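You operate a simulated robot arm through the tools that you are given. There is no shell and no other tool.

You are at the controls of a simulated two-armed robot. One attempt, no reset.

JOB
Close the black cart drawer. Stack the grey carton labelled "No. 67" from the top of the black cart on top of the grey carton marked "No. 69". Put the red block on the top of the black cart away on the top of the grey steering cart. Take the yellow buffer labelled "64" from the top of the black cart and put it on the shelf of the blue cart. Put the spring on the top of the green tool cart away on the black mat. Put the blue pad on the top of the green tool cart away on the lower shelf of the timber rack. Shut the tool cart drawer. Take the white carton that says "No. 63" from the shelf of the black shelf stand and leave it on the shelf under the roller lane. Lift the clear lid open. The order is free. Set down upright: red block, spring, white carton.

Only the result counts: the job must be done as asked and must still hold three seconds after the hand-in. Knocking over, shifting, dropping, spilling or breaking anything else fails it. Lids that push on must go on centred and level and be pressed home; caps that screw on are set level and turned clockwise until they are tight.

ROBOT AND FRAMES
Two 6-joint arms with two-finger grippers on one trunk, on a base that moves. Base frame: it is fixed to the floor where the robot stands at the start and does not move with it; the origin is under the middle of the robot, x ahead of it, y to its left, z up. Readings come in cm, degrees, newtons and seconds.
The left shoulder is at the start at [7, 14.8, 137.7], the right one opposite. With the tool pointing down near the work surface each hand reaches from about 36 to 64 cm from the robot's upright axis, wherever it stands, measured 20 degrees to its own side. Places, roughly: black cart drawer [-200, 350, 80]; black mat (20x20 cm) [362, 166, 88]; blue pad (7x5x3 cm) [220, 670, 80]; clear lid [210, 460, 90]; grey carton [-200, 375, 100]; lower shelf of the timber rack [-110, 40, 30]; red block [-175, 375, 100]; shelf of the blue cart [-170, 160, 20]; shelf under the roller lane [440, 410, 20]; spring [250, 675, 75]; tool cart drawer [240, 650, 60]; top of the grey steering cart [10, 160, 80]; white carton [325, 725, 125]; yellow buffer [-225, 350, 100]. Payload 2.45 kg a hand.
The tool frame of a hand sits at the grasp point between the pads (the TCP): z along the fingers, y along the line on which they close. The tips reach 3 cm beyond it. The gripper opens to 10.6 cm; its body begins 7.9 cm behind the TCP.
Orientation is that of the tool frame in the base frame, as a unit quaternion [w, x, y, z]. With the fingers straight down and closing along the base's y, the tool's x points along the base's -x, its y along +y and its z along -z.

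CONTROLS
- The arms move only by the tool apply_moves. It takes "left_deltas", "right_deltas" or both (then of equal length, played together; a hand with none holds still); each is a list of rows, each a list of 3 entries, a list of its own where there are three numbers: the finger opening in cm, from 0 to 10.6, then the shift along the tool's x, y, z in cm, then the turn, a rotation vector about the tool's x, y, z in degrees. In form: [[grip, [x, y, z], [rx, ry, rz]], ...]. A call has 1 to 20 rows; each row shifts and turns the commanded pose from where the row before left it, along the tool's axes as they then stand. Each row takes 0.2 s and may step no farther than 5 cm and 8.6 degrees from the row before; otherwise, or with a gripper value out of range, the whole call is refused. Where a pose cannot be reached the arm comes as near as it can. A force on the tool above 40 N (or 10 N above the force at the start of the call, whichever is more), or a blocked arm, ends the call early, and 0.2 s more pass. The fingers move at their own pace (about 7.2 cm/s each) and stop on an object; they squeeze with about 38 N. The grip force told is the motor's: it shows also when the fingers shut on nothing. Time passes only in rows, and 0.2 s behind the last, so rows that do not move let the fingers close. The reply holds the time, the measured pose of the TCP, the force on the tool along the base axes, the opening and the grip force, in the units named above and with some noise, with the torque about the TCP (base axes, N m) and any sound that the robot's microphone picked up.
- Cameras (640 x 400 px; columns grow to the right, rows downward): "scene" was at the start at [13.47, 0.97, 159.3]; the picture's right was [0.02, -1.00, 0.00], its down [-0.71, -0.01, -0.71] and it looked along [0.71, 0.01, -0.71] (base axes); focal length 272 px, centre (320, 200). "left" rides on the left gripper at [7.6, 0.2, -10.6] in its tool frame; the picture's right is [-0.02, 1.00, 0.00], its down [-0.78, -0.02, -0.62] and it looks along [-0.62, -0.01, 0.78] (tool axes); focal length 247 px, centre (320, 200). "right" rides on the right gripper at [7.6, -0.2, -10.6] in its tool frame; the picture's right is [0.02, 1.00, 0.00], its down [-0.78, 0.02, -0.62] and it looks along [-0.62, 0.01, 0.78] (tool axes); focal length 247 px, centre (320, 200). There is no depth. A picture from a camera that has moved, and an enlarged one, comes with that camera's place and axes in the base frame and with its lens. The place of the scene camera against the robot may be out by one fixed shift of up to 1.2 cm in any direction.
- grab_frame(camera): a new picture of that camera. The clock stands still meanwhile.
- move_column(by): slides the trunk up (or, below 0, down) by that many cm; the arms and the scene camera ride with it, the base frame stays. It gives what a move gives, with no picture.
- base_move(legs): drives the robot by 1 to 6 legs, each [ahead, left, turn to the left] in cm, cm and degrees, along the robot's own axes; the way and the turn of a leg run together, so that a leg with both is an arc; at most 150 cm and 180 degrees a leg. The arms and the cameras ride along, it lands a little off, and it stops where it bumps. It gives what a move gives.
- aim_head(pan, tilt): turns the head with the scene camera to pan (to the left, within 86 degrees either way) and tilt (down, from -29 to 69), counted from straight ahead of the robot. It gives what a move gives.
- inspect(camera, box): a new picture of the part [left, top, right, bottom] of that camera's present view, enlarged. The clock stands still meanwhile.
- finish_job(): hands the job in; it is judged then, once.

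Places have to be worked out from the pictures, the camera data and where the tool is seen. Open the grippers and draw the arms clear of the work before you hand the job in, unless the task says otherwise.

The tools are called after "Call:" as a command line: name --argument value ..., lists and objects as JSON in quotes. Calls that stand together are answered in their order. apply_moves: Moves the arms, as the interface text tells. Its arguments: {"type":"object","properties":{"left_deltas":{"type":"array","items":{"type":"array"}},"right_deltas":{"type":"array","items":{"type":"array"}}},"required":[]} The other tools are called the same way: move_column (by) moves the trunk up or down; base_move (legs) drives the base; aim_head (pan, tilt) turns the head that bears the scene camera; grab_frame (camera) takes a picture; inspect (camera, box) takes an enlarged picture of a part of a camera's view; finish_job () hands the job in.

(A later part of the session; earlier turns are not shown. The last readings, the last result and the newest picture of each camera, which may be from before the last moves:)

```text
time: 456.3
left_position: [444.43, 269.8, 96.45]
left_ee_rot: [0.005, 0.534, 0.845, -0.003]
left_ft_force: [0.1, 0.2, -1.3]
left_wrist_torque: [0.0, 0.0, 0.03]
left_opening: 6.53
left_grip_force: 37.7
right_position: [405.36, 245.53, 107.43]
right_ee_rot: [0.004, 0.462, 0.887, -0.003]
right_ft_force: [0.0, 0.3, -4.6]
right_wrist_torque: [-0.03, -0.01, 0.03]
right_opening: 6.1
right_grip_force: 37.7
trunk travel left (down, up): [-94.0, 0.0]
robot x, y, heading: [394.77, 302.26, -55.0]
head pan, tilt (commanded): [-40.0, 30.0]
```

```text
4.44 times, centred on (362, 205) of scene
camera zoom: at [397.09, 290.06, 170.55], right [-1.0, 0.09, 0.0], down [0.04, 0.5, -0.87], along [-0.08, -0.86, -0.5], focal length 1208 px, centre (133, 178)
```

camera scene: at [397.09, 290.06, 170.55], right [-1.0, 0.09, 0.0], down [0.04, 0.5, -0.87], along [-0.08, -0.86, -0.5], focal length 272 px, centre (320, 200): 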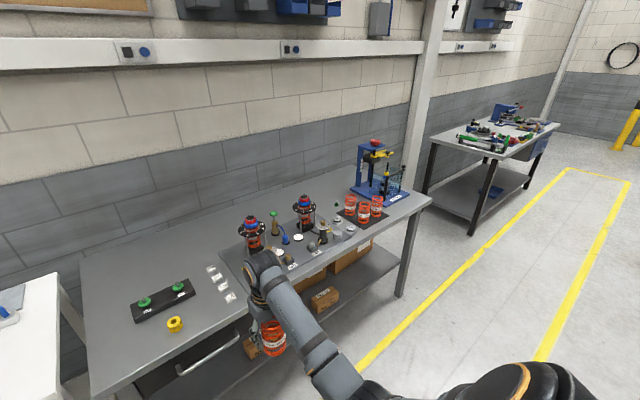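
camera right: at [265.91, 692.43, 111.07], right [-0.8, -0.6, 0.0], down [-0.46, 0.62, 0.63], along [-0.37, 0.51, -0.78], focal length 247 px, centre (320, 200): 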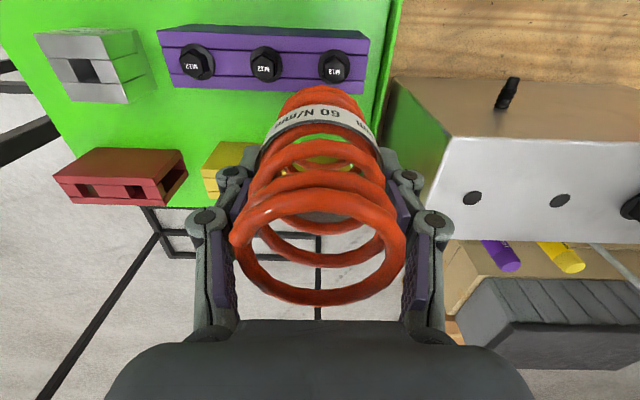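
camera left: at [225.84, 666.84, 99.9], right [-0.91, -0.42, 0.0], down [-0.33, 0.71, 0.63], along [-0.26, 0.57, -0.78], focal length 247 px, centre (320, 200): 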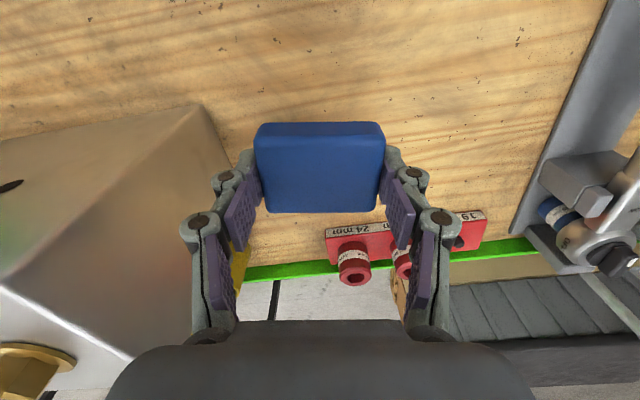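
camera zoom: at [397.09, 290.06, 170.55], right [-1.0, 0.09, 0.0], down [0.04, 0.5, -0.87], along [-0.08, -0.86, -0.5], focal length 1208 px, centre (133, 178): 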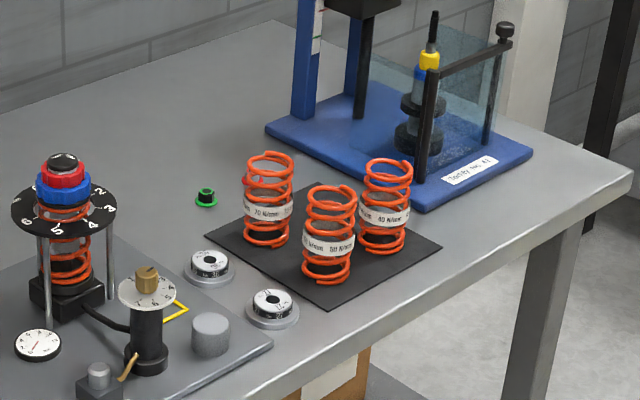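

The mat (R 380–401, F −84…−63) holds three springs in a 2×2 pattern; the free spot is the far right corner at about R=385, F=−78.5. I retract the left hand, strafe right 90 cm along the bench and yaw the right gripper 45° so its fingers fit between neighbours.

Call:
apply_moves --left_deltas '[[0, [3, 0, 0], [0, 0, 0]], [0, [3, 0, 0], [0, 0, 0]], [0, [3, 0, 0.5], [0, 0, 0]], [0, [3, 0, 0.5], [0, 0, 0]], [0, [2.5, 0, 0], [0, 0, 0]]]'

Call:
base_move --legs '[[0, -90, 0]]'

Call:
apply_moves --right_deltas '[[0, [0, 0, 0], [0, 0, 8.5]], [0, [0, 0, 0], [0, 0, 8.5]], [0, [0, 0, 0], [0, 0, 8.5]], [0, [0, 0, 0], [0, 0, 8.5]], [0, [0, 0, 0], [0, 0, 8.5]], [0, [0, 0, 0], [0, 0, 2.5]]]'

Call:
aim_head --pan -10 --tilt 45

Call:
grab_frame --camera "scene"

Call:
grab_frame --camera "right"

```text
time: 457.5
left_position: [438.13, 282.96, 95.46]
left_ee_rot: [0.005, 0.534, 0.845, -0.003]
left_ft_force: [-0.1, 0.2, -1.2]
left_wrist_torque: [-0.05, -0.03, -0.03]
left_opening: 6.52
left_grip_force: 38.1
right_position: [405.26, 245.57, 107.56]
right_ee_rot: [0.005, 0.462, 0.887, -0.003]
right_ft_force: [-0.4, -0.3, -3.5]
right_wrist_torque: [-0.05, -0.03, -0.02]
right_opening: 6.09
right_grip_force: 38.4
trunk travel left (down, up): [-94.0, 0.0]
robot x, y, heading: [394.23, 302.44, -55.2]
head pan, tilt (commanded): [-40.0, 30.0]
```

```text
time: 462.2
left_position: [364.61, 231.31, 95.3]
left_ee_rot: [0.004, 0.534, 0.845, -0.004]
left_ft_force: [0.1, 0.4, -0.8]
left_wrist_torque: [0.01, -0.02, 0.01]
left_opening: 6.51
left_grip_force: 37.9
right_position: [331.68, 194.06, 107.5]
right_ee_rot: [0.005, 0.464, 0.886, -0.003]
right_ft_force: [0.3, 0.4, -5.3]
right_wrist_torque: [-0.06, -0.03, -0.02]
right_opening: 6.12
right_grip_force: 38.6
trunk travel left (down, up): [-94.0, 0.0]
robot x, y, heading: [321.0, 251.14, -55.1]
head pan, tilt (commanded): [-40.0, 30.0]
```

```text
time: 463.6
left_position: [364.56, 231.34, 95.41]
left_ee_rot: [0.003, 0.535, 0.845, -0.002]
left_ft_force: [0.2, 0.1, -1.0]
left_wrist_torque: [0.02, 0.01, 0.01]
left_opening: 6.51
left_grip_force: 37.8
right_position: [331.55, 194.03, 107.46]
right_ee_rot: [0.005, 0.768, 0.641, 0.0]
right_ft_force: [-0.4, -0.7, -5.1]
right_wrist_torque: [-0.04, 0.01, 0.0]
right_opening: 6.09
right_grip_force: 37.6
trunk travel left (down, up): [-94.0, 0.0]
robot x, y, heading: [321.12, 250.97, -55.1]
head pan, tilt (commanded): [-40.0, 30.0]
```

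```text
time: 464.6
left_position: [364.4, 231.3, 95.32]
left_ee_rot: [0.004, 0.534, 0.845, -0.003]
left_ft_force: [-0.7, 0.8, -1.5]
left_wrist_torque: [0.0, 0.03, 0.04]
left_opening: 6.52
left_grip_force: 38.7
right_position: [331.62, 194.02, 107.48]
right_ee_rot: [0.004, 0.767, 0.641, -0.002]
right_ft_force: [0.0, -0.4, -4.3]
right_wrist_torque: [-0.04, 0.05, -0.01]
right_opening: 6.09
right_grip_force: 37.9
trunk travel left (down, up): [-94.0, 0.0]
robot x, y, heading: [320.81, 250.89, -54.9]
head pan, tilt (commanded): [-10.0, 45.0]
```

```text
taken
camera scene: at [327.58, 240.19, 168.29], right [-0.91, -0.42, 0.0], down [-0.3, 0.64, -0.71], along [0.3, -0.64, -0.71], focal length 272 px, centre (320, 200)
```

scene: 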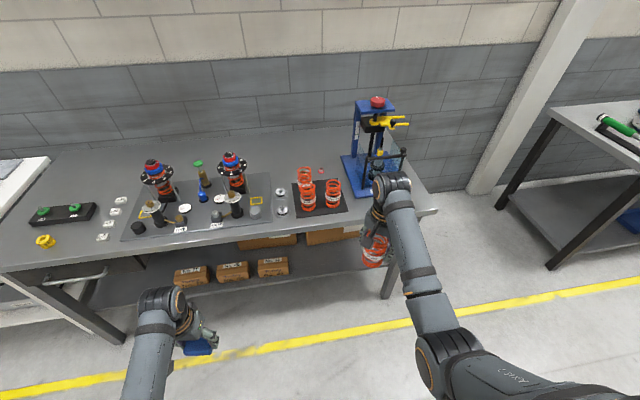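

```text
taken
camera right: at [332.73, 201.74, 118.06], right [0.99, -0.15, 0.01], down [-0.12, -0.77, 0.63], along [-0.09, -0.62, -0.78], focal length 247 px, centre (320, 200)
```

right: 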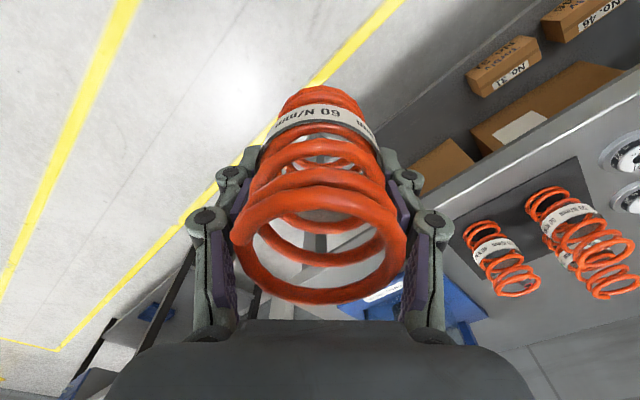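

The free corner is visible beyond the springs. I raise the spring 3 cm for clearance and drive 30 cm forward, then measure again.

Call:
apply_moves --right_deltas '[[0, [0, 0, -1.5], [0, 0, 0]], [0, [0, 0, -1.5], [0, 0, 0]]]'

Call:
base_move --legs '[[28, 0, 0]]'

Call:
grab_frame --camera "right"

Call:
aim_head --pan -10 --tilt 55

Call:
grab_frame --camera "scene"

Call:
grab_frame --camera "left"

```text
time: 465.2
left_position: [364.49, 231.34, 95.34]
left_ee_rot: [0.004, 0.535, 0.845, -0.003]
left_ft_force: [0.4, -0.8, 0.1]
left_wrist_torque: [-0.01, 0.0, -0.02]
left_opening: 6.48
left_grip_force: 37.6
right_position: [331.47, 193.96, 110.52]
right_ee_rot: [0.006, 0.767, 0.641, -0.001]
right_ft_force: [-0.5, -0.2, -4.3]
right_wrist_torque: [-0.05, 0.02, 0.0]
right_opening: 6.08
right_grip_force: 38.1
trunk travel left (down, up): [-94.0, 0.0]
robot x, y, heading: [321.09, 251.06, -55.1]
head pan, tilt (commanded): [-10.0, 45.0]
```

```text
time: 467.1
left_position: [380.44, 208.57, 95.36]
left_ee_rot: [0.005, 0.535, 0.845, -0.003]
left_ft_force: [0.1, 1.3, 0.1]
left_wrist_torque: [-0.06, 0.01, 0.01]
left_opening: 6.48
left_grip_force: 38.1
right_position: [347.59, 171.14, 110.53]
right_ee_rot: [0.006, 0.767, 0.642, -0.003]
right_ft_force: [-0.2, -0.1, -4.1]
right_wrist_torque: [-0.07, 0.02, -0.01]
right_opening: 6.09
right_grip_force: 38.2
trunk travel left (down, up): [-94.0, 0.0]
robot x, y, heading: [337.08, 227.86, -55.0]
head pan, tilt (commanded): [-10.0, 45.0]
```

```text
taken
camera right: at [348.72, 178.88, 121.18], right [0.99, -0.15, 0.01], down [-0.12, -0.77, 0.63], along [-0.09, -0.62, -0.78], focal length 247 px, centre (320, 200)
```

right: 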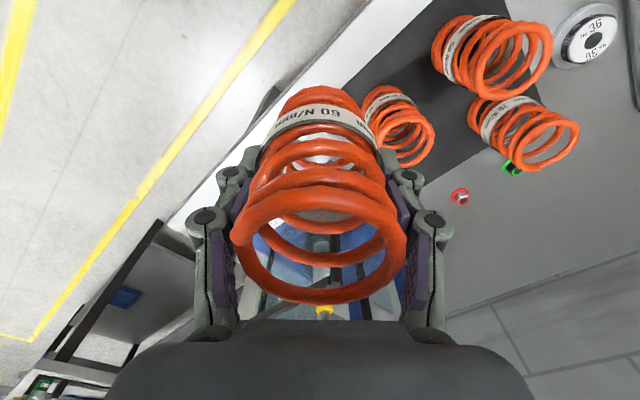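

```text
time: 467.8
left_position: [380.62, 208.38, 95.28]
left_ee_rot: [0.004, 0.534, 0.845, -0.003]
left_ft_force: [0.0, 0.2, -1.0]
left_wrist_torque: [0.01, 0.01, -0.01]
left_opening: 6.48
left_grip_force: 37.3
right_position: [347.72, 170.88, 110.47]
right_ee_rot: [0.005, 0.767, 0.642, -0.001]
right_ft_force: [0.5, 0.2, -3.6]
right_wrist_torque: [0.01, -0.01, 0.0]
right_opening: 6.09
right_grip_force: 38.1
trunk travel left (down, up): [-94.0, 0.0]
robot x, y, heading: [337.27, 227.89, -55.2]
head pan, tilt (commanded): [-10.0, 55.0]
```

```text
taken
camera scene: at [343.32, 218.0, 166.95], right [-0.91, -0.42, 0.0], down [-0.35, 0.74, -0.57], along [0.24, -0.52, -0.82], focal length 272 px, centre (320, 200)
```

scene: 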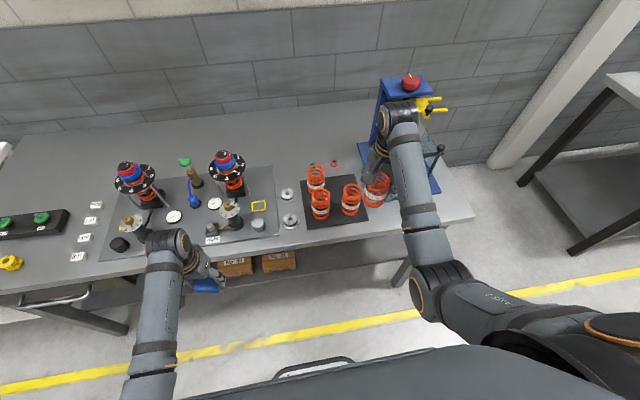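

```text
taken
camera left: at [377.58, 215.4, 105.83], right [0.91, 0.41, 0.0], down [0.32, -0.71, 0.63], along [0.26, -0.57, -0.78], focal length 247 px, centre (320, 200)
```

left: 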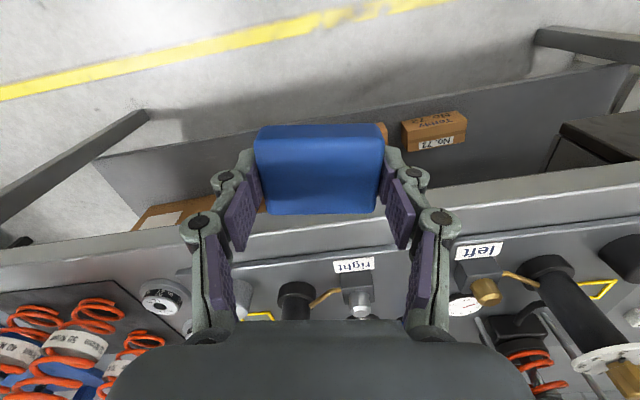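

The left hand (pad) would come close to the valves on the bench, so I raise it a few cm first.

Call:
apply_moves --left_deltas '[[0, [0, 0, -1.5], [0, 0, 0]], [0, [0, 0, -1.5], [0, 0, 0]], [0, [0, 0, -1.5], [0, 0, 0]], [0, [0, 0, -1.5], [0, 0, 0]]]'

Call:
inspect --camera "right" --box '[340, 0, 640, 188]'

```text
time: 468.8
left_position: [380.58, 208.43, 101.29]
left_ee_rot: [0.004, 0.535, 0.845, -0.003]
left_ft_force: [0.3, -0.1, -1.0]
left_wrist_torque: [-0.01, 0.02, 0.03]
left_opening: 6.51
left_grip_force: 38.0
right_position: [347.66, 170.96, 110.45]
right_ee_rot: [0.005, 0.767, 0.642, -0.002]
right_ft_force: [-0.7, 0.7, -3.8]
right_wrist_torque: [-0.03, -0.01, -0.03]
right_opening: 6.11
right_grip_force: 37.8
trunk travel left (down, up): [-94.0, 0.0]
robot x, y, heading: [337.35, 227.51, -55.2]
head pan, tilt (commanded): [-10.0, 55.0]
```

```text
2.13 times, centred on (490, 94) of right
camera zoom: at [348.81, 178.73, 121.1], right [0.99, -0.15, 0.01], down [-0.12, -0.77, 0.63], along [-0.09, -0.62, -0.78], focal length 526 px, centre (-42, 426)
```

zoom: 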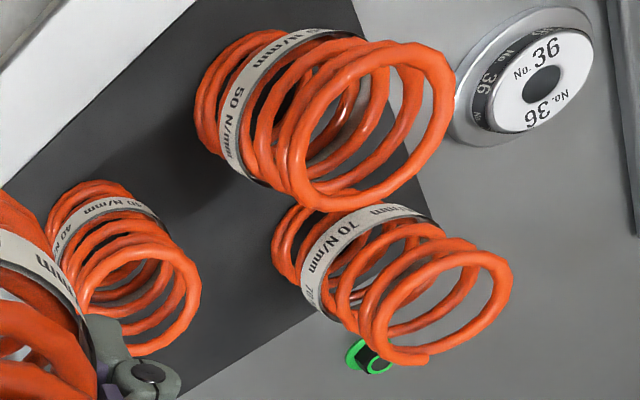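

Left pad is now higher. The spring centres are A(396,−78), B(396,−68.5), C(386.6,−68.5), so the free spot is (386.5,−78.2). I drive 12 cm ahead and 4 cm left, then re-measure.

Call:
base_move --legs '[[12, 4, 0]]'

Call:
grab_frame --camera "right"

Call:
grab_frame --camera "scene"

```text
time: 470.1
left_position: [390.44, 200.94, 101.31]
left_ee_rot: [0.005, 0.534, 0.845, -0.004]
left_ft_force: [0.1, 0.4, -0.4]
left_wrist_torque: [0.01, 0.02, 0.04]
left_opening: 6.52
left_grip_force: 38.2
right_position: [357.58, 163.48, 110.51]
right_ee_rot: [0.005, 0.767, 0.642, -0.001]
right_ft_force: [-0.1, 1.2, -3.5]
right_wrist_torque: [-0.04, 0.0, 0.0]
right_opening: 6.11
right_grip_force: 37.8
trunk travel left (down, up): [-94.0, 0.0]
robot x, y, heading: [347.4, 220.35, -55.0]
head pan, tilt (commanded): [-10.0, 55.0]
```

```text
taken
camera right: at [358.68, 171.35, 121.17], right [0.99, -0.16, 0.01], down [-0.13, -0.77, 0.63], along [-0.09, -0.62, -0.78], focal length 247 px, centre (320, 200)
```

right: 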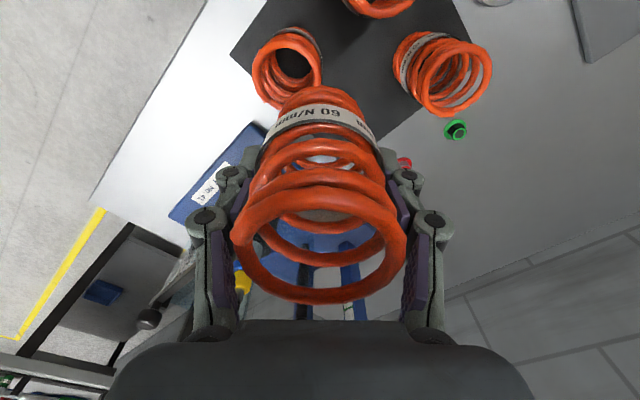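

```text
taken
camera scene: at [353.1, 210.72, 166.97], right [-0.91, -0.42, 0.0], down [-0.34, 0.74, -0.57], along [0.24, -0.52, -0.82], focal length 272 px, centre (320, 200)
```

scene: 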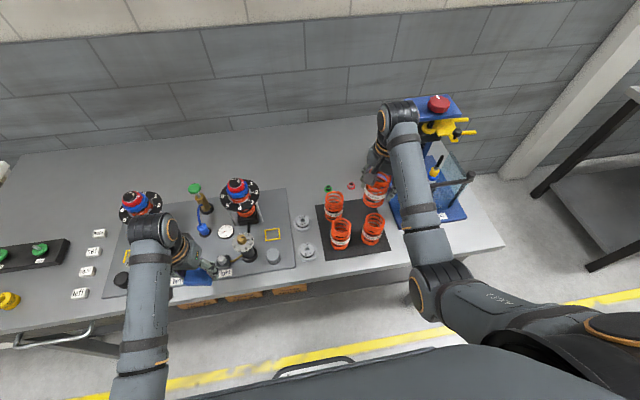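

Right hand is in line. I move forward 5.2 cm over the free spot and lower 8 cm, then check.

Call:
apply_moves --right_deltas '[[0, [-1.75, 1.92, 0], [0, 0, 0]], [0, [-1.75, 1.92, 0], [0, 0, 0]], [0, [0, 0, 3], [0, 0, 0]], [0, [0, 0, 3], [0, 0, 0]], [0, [0, 0, 2], [0, 0, 0]]]'

Call:
grab_frame --camera "right"

Call:
inspect --camera "scene" --box '[290, 140, 450, 240]'

```text
time: 471.3
left_position: [390.72, 200.88, 101.25]
left_ee_rot: [0.004, 0.535, 0.845, -0.003]
left_ft_force: [0.4, -0.9, -1.3]
left_wrist_torque: [0.02, 0.02, -0.01]
left_opening: 6.51
left_grip_force: 37.9
right_position: [360.94, 159.08, 102.5]
right_ee_rot: [0.005, 0.767, 0.641, -0.001]
right_ft_force: [0.0, -0.1, -4.5]
right_wrist_torque: [-0.04, 0.01, 0.02]
right_opening: 6.08
right_grip_force: 37.5
trunk travel left (down, up): [-94.0, 0.0]
robot x, y, heading: [346.61, 220.44, -55.3]
head pan, tilt (commanded): [-10.0, 55.0]
```

```text
taken
camera right: at [362.05, 166.98, 113.11], right [0.99, -0.16, 0.01], down [-0.12, -0.77, 0.63], along [-0.09, -0.62, -0.78], focal length 247 px, centre (320, 200)
```

right: 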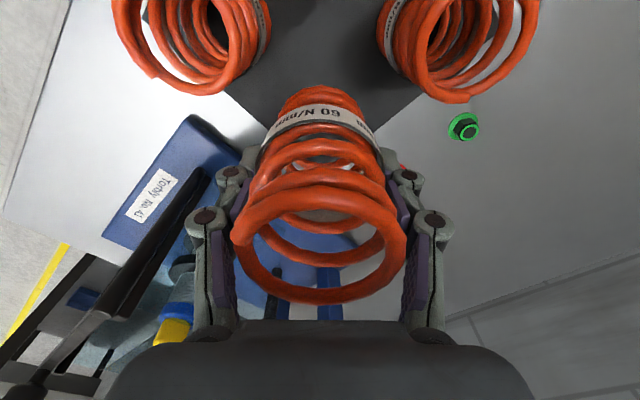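

```text
4.00 times, centred on (370, 190) of scene
camera zoom: at [353.39, 210.47, 166.94], right [-0.91, -0.42, 0.0], down [-0.35, 0.74, -0.57], along [0.24, -0.52, -0.82], focal length 1087 px, centre (120, 240)
```

zoom: 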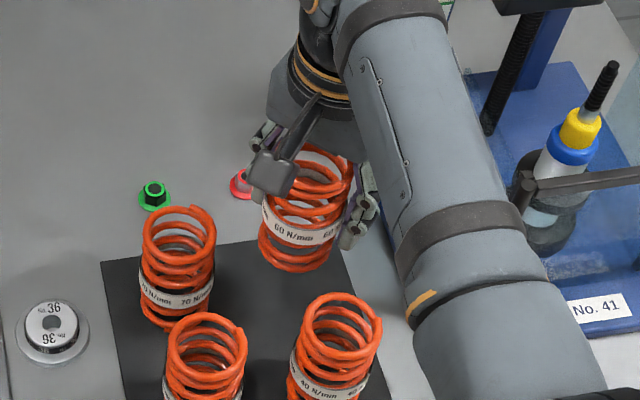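

Everything is clear around it. I lower the spring onto the mat.

Call:
apply_moves --right_deltas '[[0, [0, 0, 3], [0, 0, 0]], [0, [0, 0, 3], [0, 0, 0]], [0, [0, 0, 1], [0, 0, 0]], [0, [0, 0, 0.5], [0, 0, 0]]]'

Call:
grab_frame --camera "right"

Call:
inspect --camera "scene" --box '[290, 140, 450, 240]'

```text
time: 472.3
left_position: [390.64, 200.83, 101.24]
left_ee_rot: [0.004, 0.535, 0.845, -0.002]
left_ft_force: [-0.2, -0.4, -1.6]
left_wrist_torque: [-0.02, 0.02, 0.01]
left_opening: 6.5
left_grip_force: 37.8
right_position: [360.92, 159.23, 94.93]
right_ee_rot: [0.004, 0.767, 0.642, -0.002]
right_ft_force: [0.1, -0.1, -3.7]
right_wrist_torque: [-0.04, 0.01, -0.02]
right_opening: 6.09
right_grip_force: 37.9
trunk travel left (down, up): [-94.0, 0.0]
robot x, y, heading: [347.3, 220.66, -55.3]
head pan, tilt (commanded): [-10.0, 55.0]
```

```text
taken
camera right: at [362.06, 166.94, 105.64], right [0.99, -0.16, 0.01], down [-0.12, -0.77, 0.63], along [-0.09, -0.62, -0.78], focal length 247 px, centre (320, 200)
```

right: 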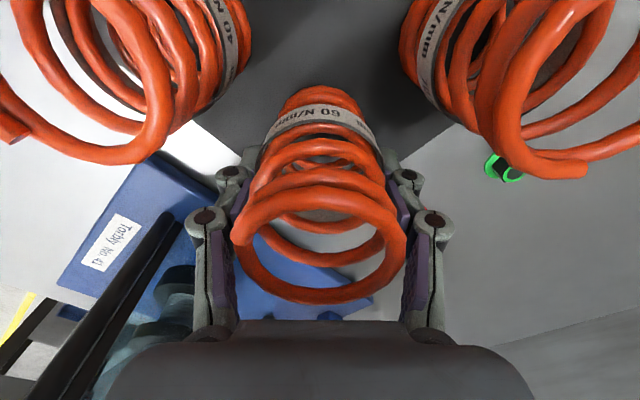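

```text
4.00 times, centred on (370, 190) of scene
camera zoom: at [353.37, 210.51, 166.95], right [-0.91, -0.42, 0.0], down [-0.35, 0.74, -0.57], along [0.24, -0.52, -0.82], focal length 1087 px, centre (120, 240)
```

zoom: 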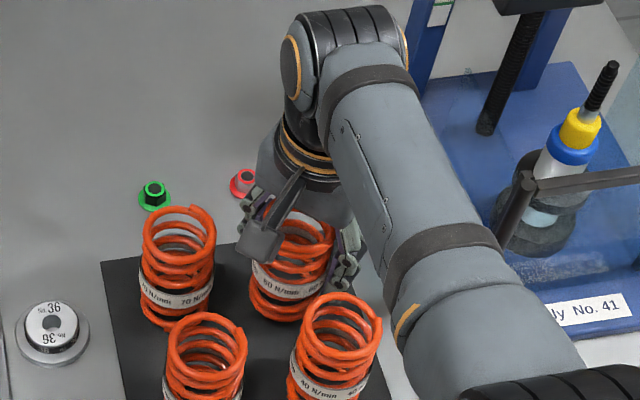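

Still hovering slightly. I continue down in half-centimetre steps.

Call:
apply_moves --right_deltas '[[0, [0, 0, 0.5], [0, 0, 0]], [0, [0, 0, 0.4], [0, 0, 0]]]'

Call:
apply_moves --right_deltas '[[0, [0, 0, 0.3], [0, 0, 0]], [0, [0, 0, 0.2], [0, 0, 0]]]'

```text
time: 472.9
left_position: [390.72, 200.9, 101.24]
left_ee_rot: [0.005, 0.534, 0.845, -0.003]
left_ft_force: [-0.7, -0.2, -1.1]
left_wrist_torque: [0.01, -0.02, 0.02]
left_opening: 6.52
left_grip_force: 38.1
right_position: [360.89, 159.18, 94.1]
right_ee_rot: [0.005, 0.767, 0.642, -0.001]
right_ft_force: [-0.2, -0.5, -4.1]
right_wrist_torque: [-0.05, 0.02, -0.01]
right_opening: 6.11
right_grip_force: 38.6
trunk travel left (down, up): [-94.0, 0.0]
robot x, y, heading: [347.02, 220.67, -55.1]
head pan, tilt (commanded): [-10.0, 55.0]
```

```text
time: 473.5
left_position: [390.75, 200.88, 101.18]
left_ee_rot: [0.005, 0.534, 0.845, -0.004]
left_ft_force: [-0.1, 0.8, -1.6]
left_wrist_torque: [0.06, 0.02, -0.01]
left_opening: 6.5
left_grip_force: 38.5
right_position: [360.93, 159.13, 93.58]
right_ee_rot: [0.005, 0.768, 0.641, -0.001]
right_ft_force: [-0.4, -0.3, -4.3]
right_wrist_torque: [-0.05, 0.0, -0.01]
right_opening: 6.08
right_grip_force: 38.2
trunk travel left (down, up): [-94.0, 0.0]
robot x, y, heading: [347.55, 220.37, -55.0]
head pan, tilt (commanded): [-10.0, 55.0]
```

No contact yet; a little further.

Call:
apply_moves --right_deltas '[[0, [0, 0, 0.3], [0, 0, 0]], [0, [0, 0, 0.2], [0, 0, 0]]]'

Call:
apply_moves --right_deltas '[[0, [0, 0, 0.25], [0, 0, 0]], [0, [0, 0, 0.2], [0, 0, 0]]]'

Call:
grab_frame --camera "right"

```text
time: 474.1
left_position: [390.59, 201.26, 101.36]
left_ee_rot: [0.006, 0.534, 0.846, -0.004]
left_ft_force: [-0.5, 0.9, -0.9]
left_wrist_torque: [-0.02, -0.01, 0.03]
left_opening: 6.52
left_grip_force: 38.1
right_position: [360.96, 159.31, 93.53]
right_ee_rot: [0.008, 0.767, 0.642, -0.003]
right_ft_force: [-3.1, -1.7, 19.8]
right_wrist_torque: [0.68, 0.47, 0.12]
right_opening: 6.06
right_grip_force: 37.7
trunk travel left (down, up): [-94.0, 0.0]
robot x, y, heading: [347.21, 220.31, -54.8]
head pan, tilt (commanded): [-10.0, 55.0]
```

```text
time: 474.7
left_position: [390.55, 201.15, 101.2]
left_ee_rot: [0.006, 0.535, 0.845, -0.004]
left_ft_force: [0.1, -0.6, -0.7]
left_wrist_torque: [0.0, -0.02, -0.01]
left_opening: 6.51
left_grip_force: 38.5
right_position: [360.96, 159.21, 93.3]
right_ee_rot: [0.011, 0.768, 0.641, -0.004]
right_ft_force: [-6.0, 7.2, 17.9]
right_wrist_torque: [0.99, 0.74, -0.13]
right_opening: 6.09
right_grip_force: 37.8
trunk travel left (down, up): [-94.0, 0.0]
robot x, y, heading: [347.51, 220.79, -54.9]
head pan, tilt (commanded): [-10.0, 55.0]
stopped in row 2 (right hand): the force on the tool passed its limit at 45 N (the readings are from after the stop); the commanded pose is now the measured one
```

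```text
taken
camera right: at [362.07, 167.04, 103.94], right [0.99, -0.16, 0.01], down [-0.13, -0.76, 0.64], along [-0.09, -0.63, -0.77], focal length 247 px, centre (320, 200)
```

right: 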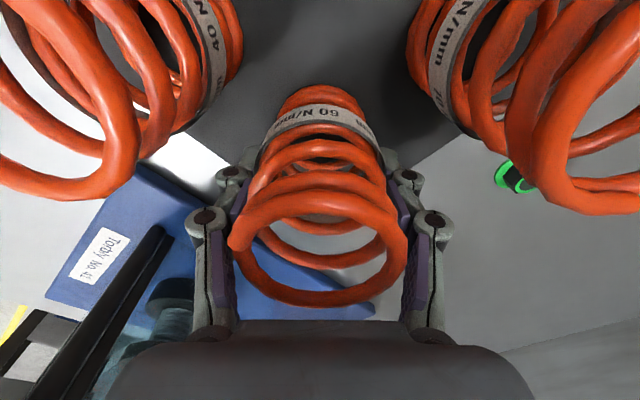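

Contact is from the spring bottom on the mat (its axis sits ~2 cm toward the camera, so its centre is ≈(388,−77), well inside the mat). I ease up slightly, open, and rise.

Call:
apply_moves --right_deltas '[[0, [0, 0, -0.15], [0, 0, 0]], [6.6, [0, 0, 0], [0, 0, 0]], [7.4, [0, 0, 0], [0, 0, 0]], [8.4, [0, 0, 0], [0, 0, 0]], [8.4, [0, 0, 0], [0, 0, 0]]]'

Call:
grab_frame --camera "right"

```text
time: 475.9
left_position: [390.63, 200.79, 101.27]
left_ee_rot: [0.004, 0.534, 0.845, -0.002]
left_ft_force: [-0.3, 0.2, -1.3]
left_wrist_torque: [0.02, 0.02, -0.02]
left_opening: 6.5
left_grip_force: 37.4
right_position: [361.09, 158.89, 93.16]
right_ee_rot: [0.009, 0.767, 0.641, -0.003]
right_ft_force: [0.4, 0.1, -0.5]
right_wrist_torque: [-0.01, 0.0, 0.0]
right_opening: 8.43
right_grip_force: 0.1
trunk travel left (down, up): [-94.0, 0.0]
robot x, y, heading: [347.16, 220.23, -55.2]
head pan, tilt (commanded): [-10.0, 55.0]
```

```text
taken
camera right: at [362.18, 166.66, 103.76], right [0.99, -0.16, 0.01], down [-0.13, -0.76, 0.63], along [-0.09, -0.63, -0.77], focal length 247 px, centre (320, 200)
```

right: 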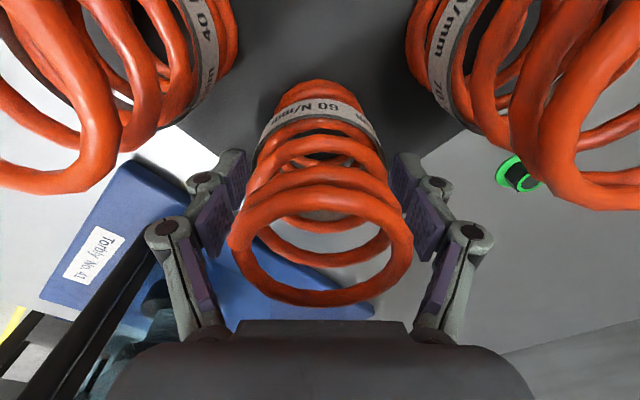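

Released; the spring stands. I raise the hand straight up.

Call:
apply_moves --right_deltas '[[8.6, [0, 0, -2], [0, 0, 0]], [8.6, [0, 0, -3], [0, 0, 0]], [8.6, [0, 0, -3], [0, 0, 0]], [8.6, [0, 0, -4], [0, 0, 0]], [8.6, [0, 0, -4], [0, 0, 0]]]'

Call:
grab_frame --camera "right"

Call:
inspect --camera "scene" --box '[290, 140, 450, 240]'

```text
time: 477.1
left_position: [390.68, 200.91, 101.23]
left_ee_rot: [0.004, 0.535, 0.845, -0.003]
left_ft_force: [0.2, 0.2, -0.2]
left_wrist_torque: [0.04, 0.04, 0.0]
left_opening: 6.5
left_grip_force: 38.3
right_position: [360.94, 159.15, 109.14]
right_ee_rot: [0.01, 0.767, 0.642, -0.003]
right_ft_force: [-0.5, -0.3, -0.1]
right_wrist_torque: [-0.03, 0.0, 0.02]
right_opening: 8.59
right_grip_force: 0.0
trunk travel left (down, up): [-94.0, 0.0]
robot x, y, heading: [347.02, 220.52, -55.1]
head pan, tilt (commanded): [-10.0, 55.0]
```

```text
taken
camera right: at [362.08, 167.02, 119.75], right [0.99, -0.16, 0.01], down [-0.13, -0.76, 0.63], along [-0.09, -0.63, -0.77], focal length 247 px, centre (320, 200)
```

right: 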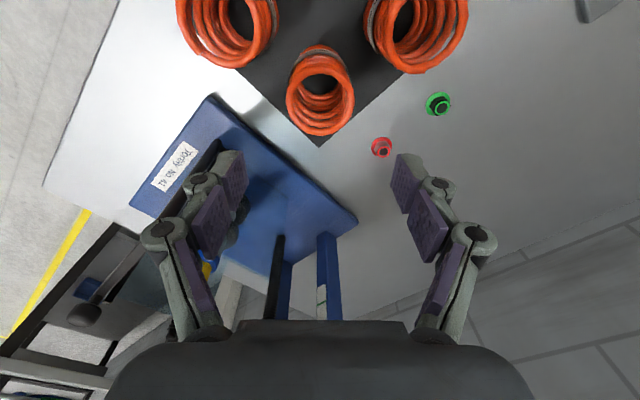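

```text
4.00 times, centred on (370, 190) of scene
camera zoom: at [353.34, 210.64, 166.95], right [-0.91, -0.42, 0.0], down [-0.35, 0.74, -0.57], along [0.24, -0.52, -0.82], focal length 1087 px, centre (120, 240)
```

zoom: 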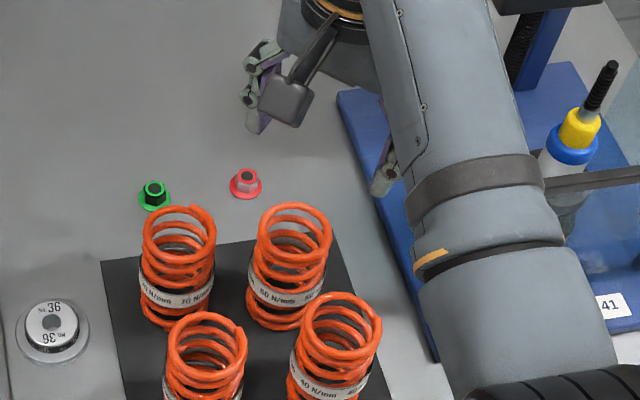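

The spring stands upright on the mat with the others. I back away, turn right and drive along the lane toward the timber rack with the pad.

Call:
base_move --legs '[[-45, 0, 0], [0, 0, -90], [150, 0, 0], [150, 0, 0], [60, 0, 0]]'

Call:
aim_head --pan 0 --tilt 30

Call:
grab_frame --camera "scene"

```text
time: 500.8
left_position: [3.72, 10.1, 101.29]
left_ee_rot: [0.002, 0.977, 0.214, -0.006]
left_ft_force: [0.1, -0.1, -0.1]
left_wrist_torque: [-0.04, 0.04, -0.03]
left_opening: 6.49
left_grip_force: 37.5
right_position: [-37.87, 40.34, 109.28]
right_ee_rot: [0.004, 0.995, -0.094, -0.009]
right_ft_force: [-0.1, 0.4, 0.0]
right_wrist_torque: [0.01, 0.01, 0.0]
right_opening: 8.6
right_grip_force: 0.1
trunk travel left (down, up): [-94.0, 0.0]
robot x, y, heading: [23.64, 53.49, -145.6]
head pan, tilt (commanded): [-10.0, 55.0]
```

```text
time: 501.7
left_position: [3.68, 10.07, 101.25]
left_ee_rot: [0.002, 0.977, 0.215, -0.005]
left_ft_force: [-0.2, 0.0, -0.8]
left_wrist_torque: [0.04, 0.02, 0.01]
left_opening: 6.47
left_grip_force: 38.1
right_position: [-37.89, 40.07, 109.18]
right_ee_rot: [0.004, 0.996, -0.094, -0.009]
right_ft_force: [-0.4, 0.2, -0.1]
right_wrist_torque: [0.02, -0.02, -0.01]
right_opening: 8.6
right_grip_force: 0.1
trunk travel left (down, up): [-94.0, 0.0]
robot x, y, heading: [23.61, 53.59, -145.8]
head pan, tilt (commanded): [0.0, 30.0]
```

```text
taken
camera scene: at [12.15, 46.22, 170.54], right [-0.56, 0.83, 0.0], down [0.41, 0.28, -0.87], along [-0.71, -0.49, -0.5], focal length 272 px, centre (320, 200)
```

scene: 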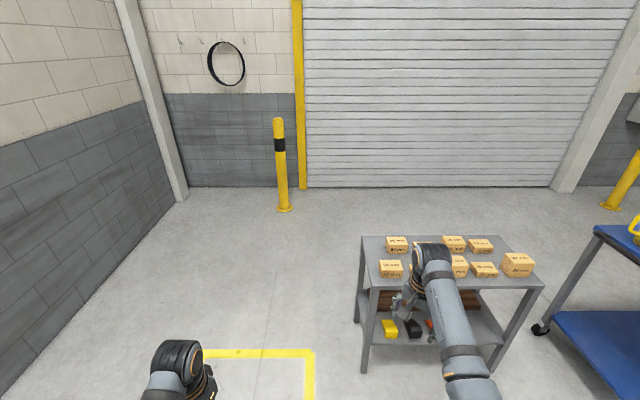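

I see the timber rack; my right arm hides part of its lower shelf. I zoom in on what's visible.

Call:
inspect --camera "scene" --box '[340, 230, 560, 368]'

```text
2.90 times, centred on (450, 299) of scene
camera zoom: at [12.15, 46.22, 170.54], right [-0.56, 0.83, 0.0], down [0.41, 0.28, -0.87], along [-0.71, -0.49, -0.5], focal length 788 px, centre (-57, -87)
```

zoom: 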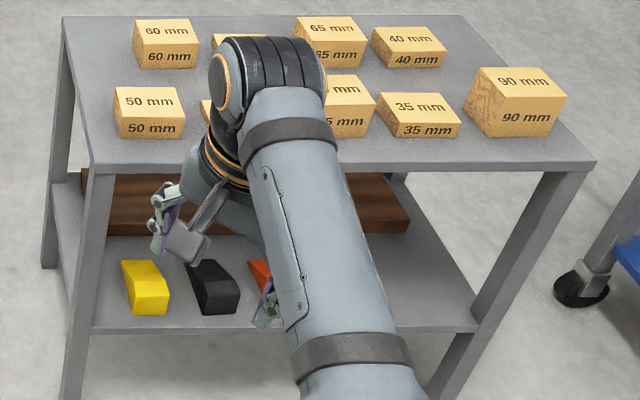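

The right half of the lower shelf is free. To keep my right arm away from the blue cart I'll approach at an angle (heading ≈175°). I turn right 39° and move to a standoff position, then lower the trunk.

Call:
base_move --legs '[[0, 0, -39], [64, -32, 0]]'

Call:
aim_head --pan 30 --tilt 40

Call:
grab_frame --camera "scene"

Call:
aim_head --pan -20 --tilt 40

Call:
grab_frame --camera "scene"

```text
time: 507.4
left_position: [-80.8, 68.66, 101.2]
left_ee_rot: [-0.001, 0.993, -0.119, -0.006]
left_ft_force: [-0.8, 0.3, -0.3]
left_wrist_torque: [0.02, 0.0, 0.01]
left_opening: 6.48
left_grip_force: 37.8
right_position: [-94.62, 117.97, 109.16]
right_ee_rot: [0.001, 0.909, -0.417, -0.01]
right_ft_force: [0.4, 0.0, 0.8]
right_wrist_torque: [-0.03, -0.01, -0.02]
right_opening: 8.62
right_grip_force: 0.1
trunk travel left (down, up): [-94.0, 0.0]
robot x, y, heading: [-38.49, 90.16, 175.4]
head pan, tilt (commanded): [0.0, 30.0]
```

```text
time: 508.4
left_position: [-80.94, 68.66, 101.27]
left_ee_rot: [0.0, 0.993, -0.119, -0.004]
left_ft_force: [1.1, 0.8, -1.2]
left_wrist_torque: [0.01, 0.01, 0.05]
left_opening: 6.51
left_grip_force: 37.8
right_position: [-94.75, 118.03, 109.11]
right_ee_rot: [0.001, 0.909, -0.417, -0.008]
right_ft_force: [0.1, 0.1, -0.2]
right_wrist_torque: [0.0, -0.01, 0.01]
right_opening: 8.6
right_grip_force: 0.0
trunk travel left (down, up): [-94.0, 0.0]
robot x, y, heading: [-38.46, 90.05, 175.8]
head pan, tilt (commanded): [30.0, 40.0]
```

```text
taken
camera scene: at [-50.83, 87.64, 169.02], right [-0.44, 0.9, 0.0], down [0.58, 0.28, -0.77], along [-0.69, -0.33, -0.64], focal length 272 px, centre (320, 200)
```

scene: 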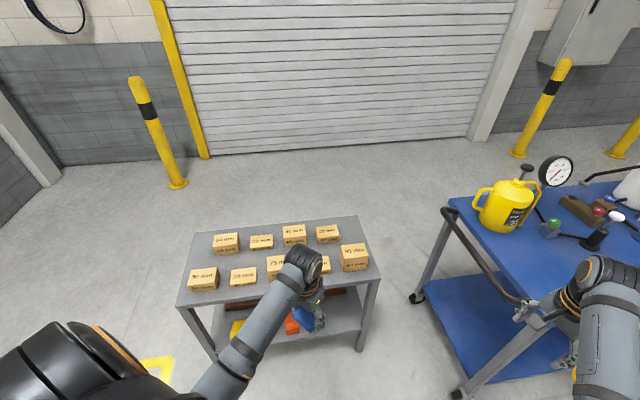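

```text
time: 509.6
left_position: [-81.06, 68.71, 101.33]
left_ee_rot: [-0.001, 0.993, -0.12, -0.006]
left_ft_force: [0.3, 0.6, -0.7]
left_wrist_torque: [0.0, -0.03, -0.02]
left_opening: 6.5
left_grip_force: 38.0
right_position: [-94.79, 117.92, 109.14]
right_ee_rot: [0.002, 0.909, -0.417, -0.009]
right_ft_force: [-0.1, -0.4, 0.3]
right_wrist_torque: [-0.01, -0.02, 0.01]
right_opening: 8.58
right_grip_force: 0.1
trunk travel left (down, up): [-94.0, 0.0]
robot x, y, heading: [-38.46, 90.24, 175.9]
head pan, tilt (commanded): [-20.0, 40.0]
```

```text
taken
camera scene: at [-50.92, 94.79, 169.02], right [0.41, 0.91, 0.0], down [0.59, -0.26, -0.77], along [-0.7, 0.31, -0.64], focal length 272 px, centre (320, 200)
```

scene: 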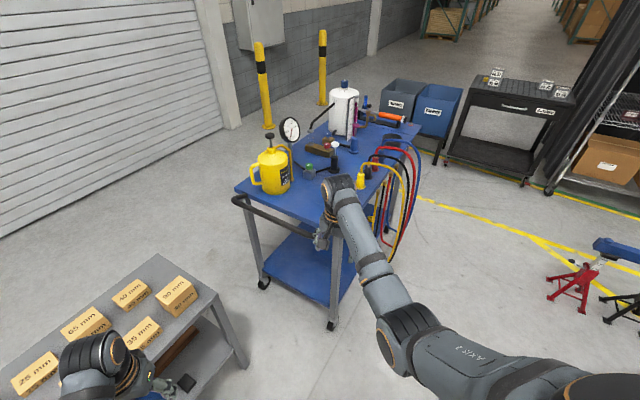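

Space check: blue cart's handle bar is at F≈185, far enough. The free patch on the lower shelf is around R≈−61, F≈118. I tuck the right hand, align the left gripper's yaw with the rack, and lower the trunk.

Call:
apply_moves --left_deltas '[[0, [0, 0, 0], [0, 0, -8.5]], [0, [0, 0, 0], [0, 0, -8.5]], [0, [0, 0, 0], [0, 0, -8.5]], [0, [0, 0, 0], [0, 0, -8.5]], [0, [0, 0, 0], [0, 0, -8.5]]]' --right_deltas '[[8.6, [0, 0, 4], [0, 0, 0]], [8.6, [0, 0, 4], [0, 0, 0]], [8.6, [1.5, -1.5, 3], [0, 0, 0]], [8.6, [2.5, -2.5, 3], [0, 0, 0]], [8.6, [2.5, -2.5, 0], [0, 0, 0]]]'

Call:
move_column --by -40

Call:
move_column --by -23

Call:
aim_head --pan 30 --tilt 30

Call:
grab_frame --camera "scene"

Call:
grab_frame --camera "left"

```text
time: 510.8
left_position: [-80.87, 68.69, 101.27]
left_ee_rot: [-0.002, 0.968, 0.25, -0.005]
left_ft_force: [0.7, -0.4, -1.1]
left_wrist_torque: [-0.04, 0.05, 0.01]
left_opening: 6.5
left_grip_force: 38.1
right_position: [-85.58, 117.45, 95.04]
right_ee_rot: [0.002, 0.909, -0.417, -0.011]
right_ft_force: [-0.2, -0.1, -0.2]
right_wrist_torque: [0.01, 0.03, -0.01]
right_opening: 8.6
right_grip_force: 0.1
trunk travel left (down, up): [-94.0, 0.0]
robot x, y, heading: [-38.36, 90.02, 176.1]
head pan, tilt (commanded): [-20.0, 40.0]
```

```text
time: 514.6
left_position: [-80.96, 68.7, 61.22]
left_ee_rot: [-0.002, 0.969, 0.249, -0.004]
left_ft_force: [0.0, 0.2, -0.9]
left_wrist_torque: [0.0, 0.0, 0.01]
left_opening: 6.51
left_grip_force: 37.2
right_position: [-85.63, 117.49, 55.0]
right_ee_rot: [0.002, 0.909, -0.416, -0.009]
right_ft_force: [0.2, 0.2, 1.0]
right_wrist_torque: [-0.02, 0.01, 0.0]
right_opening: 8.59
right_grip_force: 0.1
trunk travel left (down, up): [-54.0, 40.0]
robot x, y, heading: [-38.46, 90.26, 175.6]
head pan, tilt (commanded): [-20.0, 40.0]
```

```text
time: 517.0
left_position: [-80.97, 68.68, 38.31]
left_ee_rot: [-0.003, 0.968, 0.25, -0.005]
left_ft_force: [0.3, -0.2, -0.8]
left_wrist_torque: [0.0, 0.01, 0.04]
left_opening: 6.49
left_grip_force: 37.9
right_position: [-85.68, 117.49, 31.83]
right_ee_rot: [0.002, 0.909, -0.417, -0.01]
right_ft_force: [0.0, -0.5, 0.1]
right_wrist_torque: [0.01, 0.02, 0.01]
right_opening: 8.59
right_grip_force: 0.0
trunk travel left (down, up): [-31.0, 63.0]
robot x, y, heading: [-38.69, 90.17, 175.8]
head pan, tilt (commanded): [-20.0, 40.0]
```

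```text
time: 518.2
left_position: [-81.06, 68.74, 38.03]
left_ee_rot: [-0.002, 0.969, 0.248, -0.005]
left_ft_force: [0.7, 0.0, -1.4]
left_wrist_torque: [0.03, 0.01, -0.05]
left_opening: 6.49
left_grip_force: 37.9
right_position: [-85.7, 117.52, 31.86]
right_ee_rot: [0.001, 0.909, -0.417, -0.009]
right_ft_force: [-0.3, -0.6, -0.6]
right_wrist_torque: [0.04, -0.02, 0.01]
right_opening: 8.56
right_grip_force: 0.1
trunk travel left (down, up): [-31.0, 63.0]
robot x, y, heading: [-38.59, 90.16, 176.1]
head pan, tilt (commanded): [30.0, 30.0]
```

```text
taken
camera scene: at [-51.27, 87.38, 107.55], right [-0.44, 0.9, 0.0], down [0.45, 0.22, -0.87], along [-0.78, -0.38, -0.5], focal length 272 px, centre (320, 200)
```

scene: 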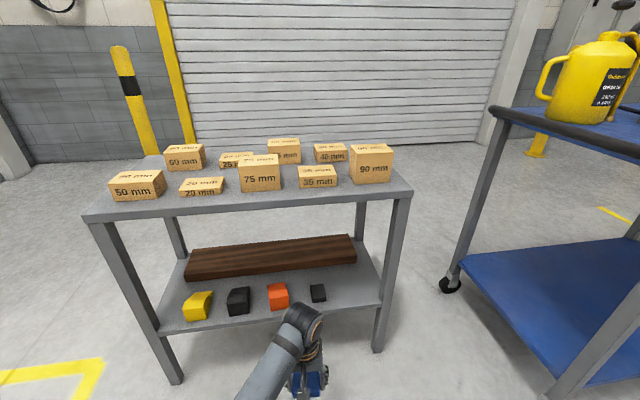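

```text
taken
camera left: at [-73.96, 72.19, 48.76], right [0.46, -0.89, -0.01], down [-0.69, -0.36, 0.63], along [-0.56, -0.29, -0.78], focal length 247 px, centre (320, 200)
```

left: 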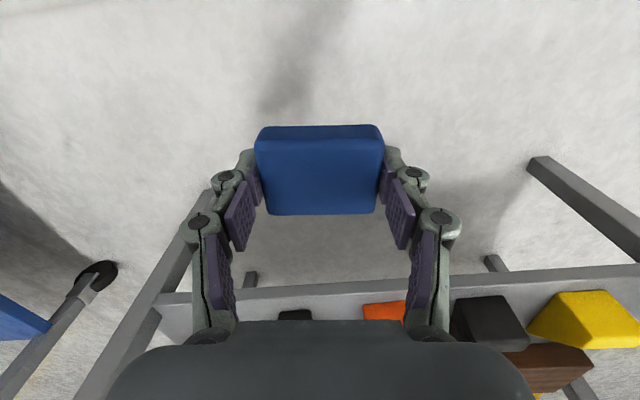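

The lower shelf shows a small free bay between the small black cube and the right leg (R −52…−70, F 114–131). I move so the pad sits just in front of that bay.

Call:
base_move --legs '[[26, -3, 0]]'

Call:
grab_frame --camera "scene"

Call:
grab_frame --camera "left"

```text
time: 520.1
left_position: [-106.8, 73.52, 38.19]
left_ee_rot: [-0.003, 0.968, 0.249, -0.004]
left_ft_force: [-0.4, -0.1, -0.8]
left_wrist_torque: [0.01, -0.01, 0.03]
left_opening: 6.49
left_grip_force: 37.9
right_position: [-111.53, 122.37, 31.84]
right_ee_rot: [0.002, 0.909, -0.416, -0.009]
right_ft_force: [-0.5, -0.3, -0.3]
right_wrist_torque: [0.0, 0.0, -0.02]
right_opening: 8.61
right_grip_force: 0.0
trunk travel left (down, up): [-31.0, 63.0]
robot x, y, heading: [-64.03, 94.78, 175.9]
head pan, tilt (commanded): [30.0, 30.0]
```

```text
taken
camera scene: at [-77.1, 92.24, 107.55], right [-0.44, 0.9, 0.0], down [0.45, 0.22, -0.87], along [-0.78, -0.38, -0.5], focal length 272 px, centre (320, 200)
```

scene: 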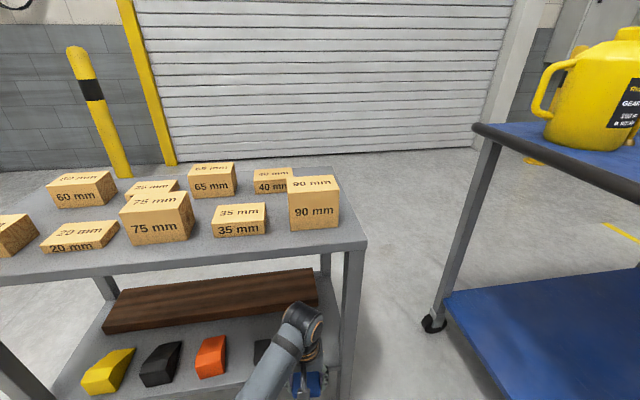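

```text
taken
camera left: at [-99.74, 77.02, 48.75], right [0.46, -0.89, -0.01], down [-0.69, -0.37, 0.63], along [-0.56, -0.29, -0.78], focal length 247 px, centre (320, 200)
```

left: 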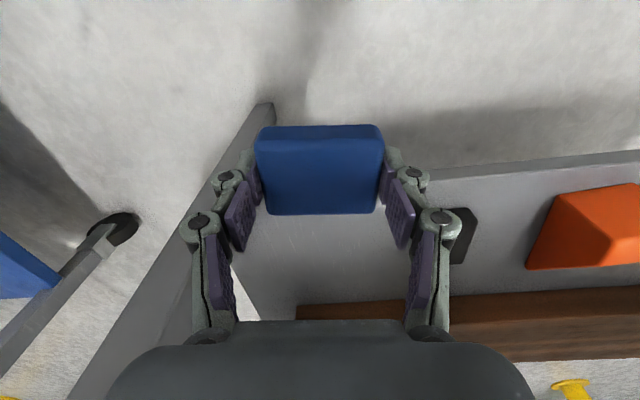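

The pad is right in front of the free bay. I move the base diagonally, then extend the arm to bring the pad over the shelf.

Call:
base_move --legs '[[4, 9.5, 0]]'

Call:
grab_frame --camera "left"

Call:
grab_frame --camera "scene"

```text
time: 521.2
left_position: [-111.52, 64.25, 38.18]
left_ee_rot: [-0.003, 0.968, 0.25, -0.005]
left_ft_force: [0.3, -0.5, -1.1]
left_wrist_torque: [0.01, -0.01, -0.01]
left_opening: 6.52
left_grip_force: 37.5
right_position: [-116.29, 113.08, 31.99]
right_ee_rot: [0.0, 0.909, -0.417, -0.009]
right_ft_force: [0.3, 0.2, 0.2]
right_wrist_torque: [-0.03, 0.01, -0.02]
right_opening: 8.59
right_grip_force: 0.0
trunk travel left (down, up): [-31.0, 63.0]
robot x, y, heading: [-68.75, 85.76, 176.1]
head pan, tilt (commanded): [30.0, 30.0]
```

```text
taken
camera left: at [-104.41, 67.83, 48.74], right [0.46, -0.89, -0.01], down [-0.69, -0.37, 0.63], along [-0.56, -0.29, -0.78], focal length 247 px, centre (320, 200)
```

left: 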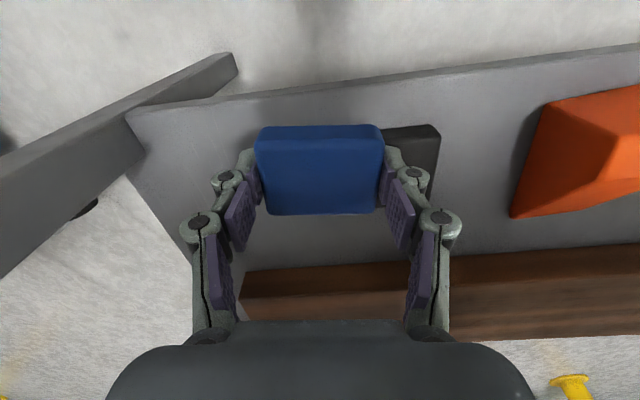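

```text
taken
camera scene: at [-81.77, 83.03, 107.55], right [-0.44, 0.9, 0.0], down [0.45, 0.22, -0.87], along [-0.78, -0.38, -0.5], focal length 272 px, centre (320, 200)
```

scene: 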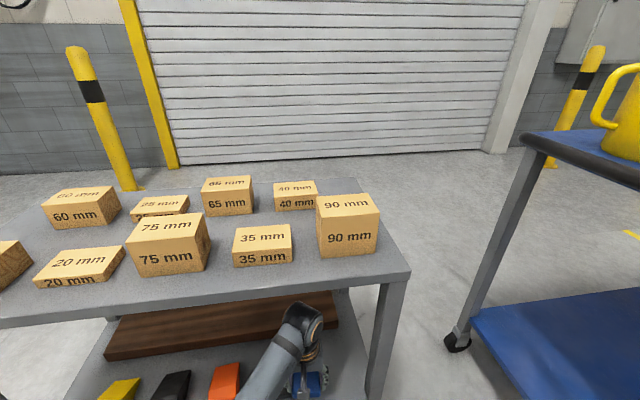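

Now I extend the arm 7.7 cm forward into the bay and check.

Call:
apply_moves --left_deltas '[[0, [-2.2, -1.4, 0], [0, 0, 0]], [0, [-2.2, -1.4, 0], [0, 0, 0]], [0, [-2.1, -1.4, 0], [0, 0, 0]]]'

Call:
grab_frame --camera "left"

```text
time: 522.0
left_position: [-119.18, 64.85, 38.37]
left_ee_rot: [-0.003, 0.968, 0.25, -0.004]
left_ft_force: [-0.1, 0.1, -1.2]
left_wrist_torque: [-0.03, -0.01, 0.0]
left_opening: 6.51
left_grip_force: 37.7
right_position: [-116.25, 113.26, 31.85]
right_ee_rot: [0.002, 0.909, -0.416, -0.009]
right_ft_force: [-0.7, 0.2, -0.7]
right_wrist_torque: [-0.02, -0.01, 0.0]
right_opening: 8.59
right_grip_force: 0.0
trunk travel left (down, up): [-31.0, 63.0]
robot x, y, heading: [-69.17, 85.47, 176.2]
head pan, tilt (commanded): [30.0, 30.0]
```

```text
taken
camera left: at [-112.19, 68.41, 48.81], right [0.46, -0.89, -0.01], down [-0.69, -0.37, 0.63], along [-0.56, -0.29, -0.78], focal length 247 px, centre (320, 200)
```

left: 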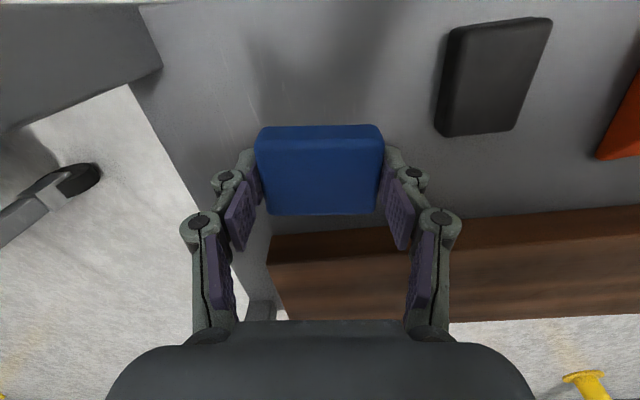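

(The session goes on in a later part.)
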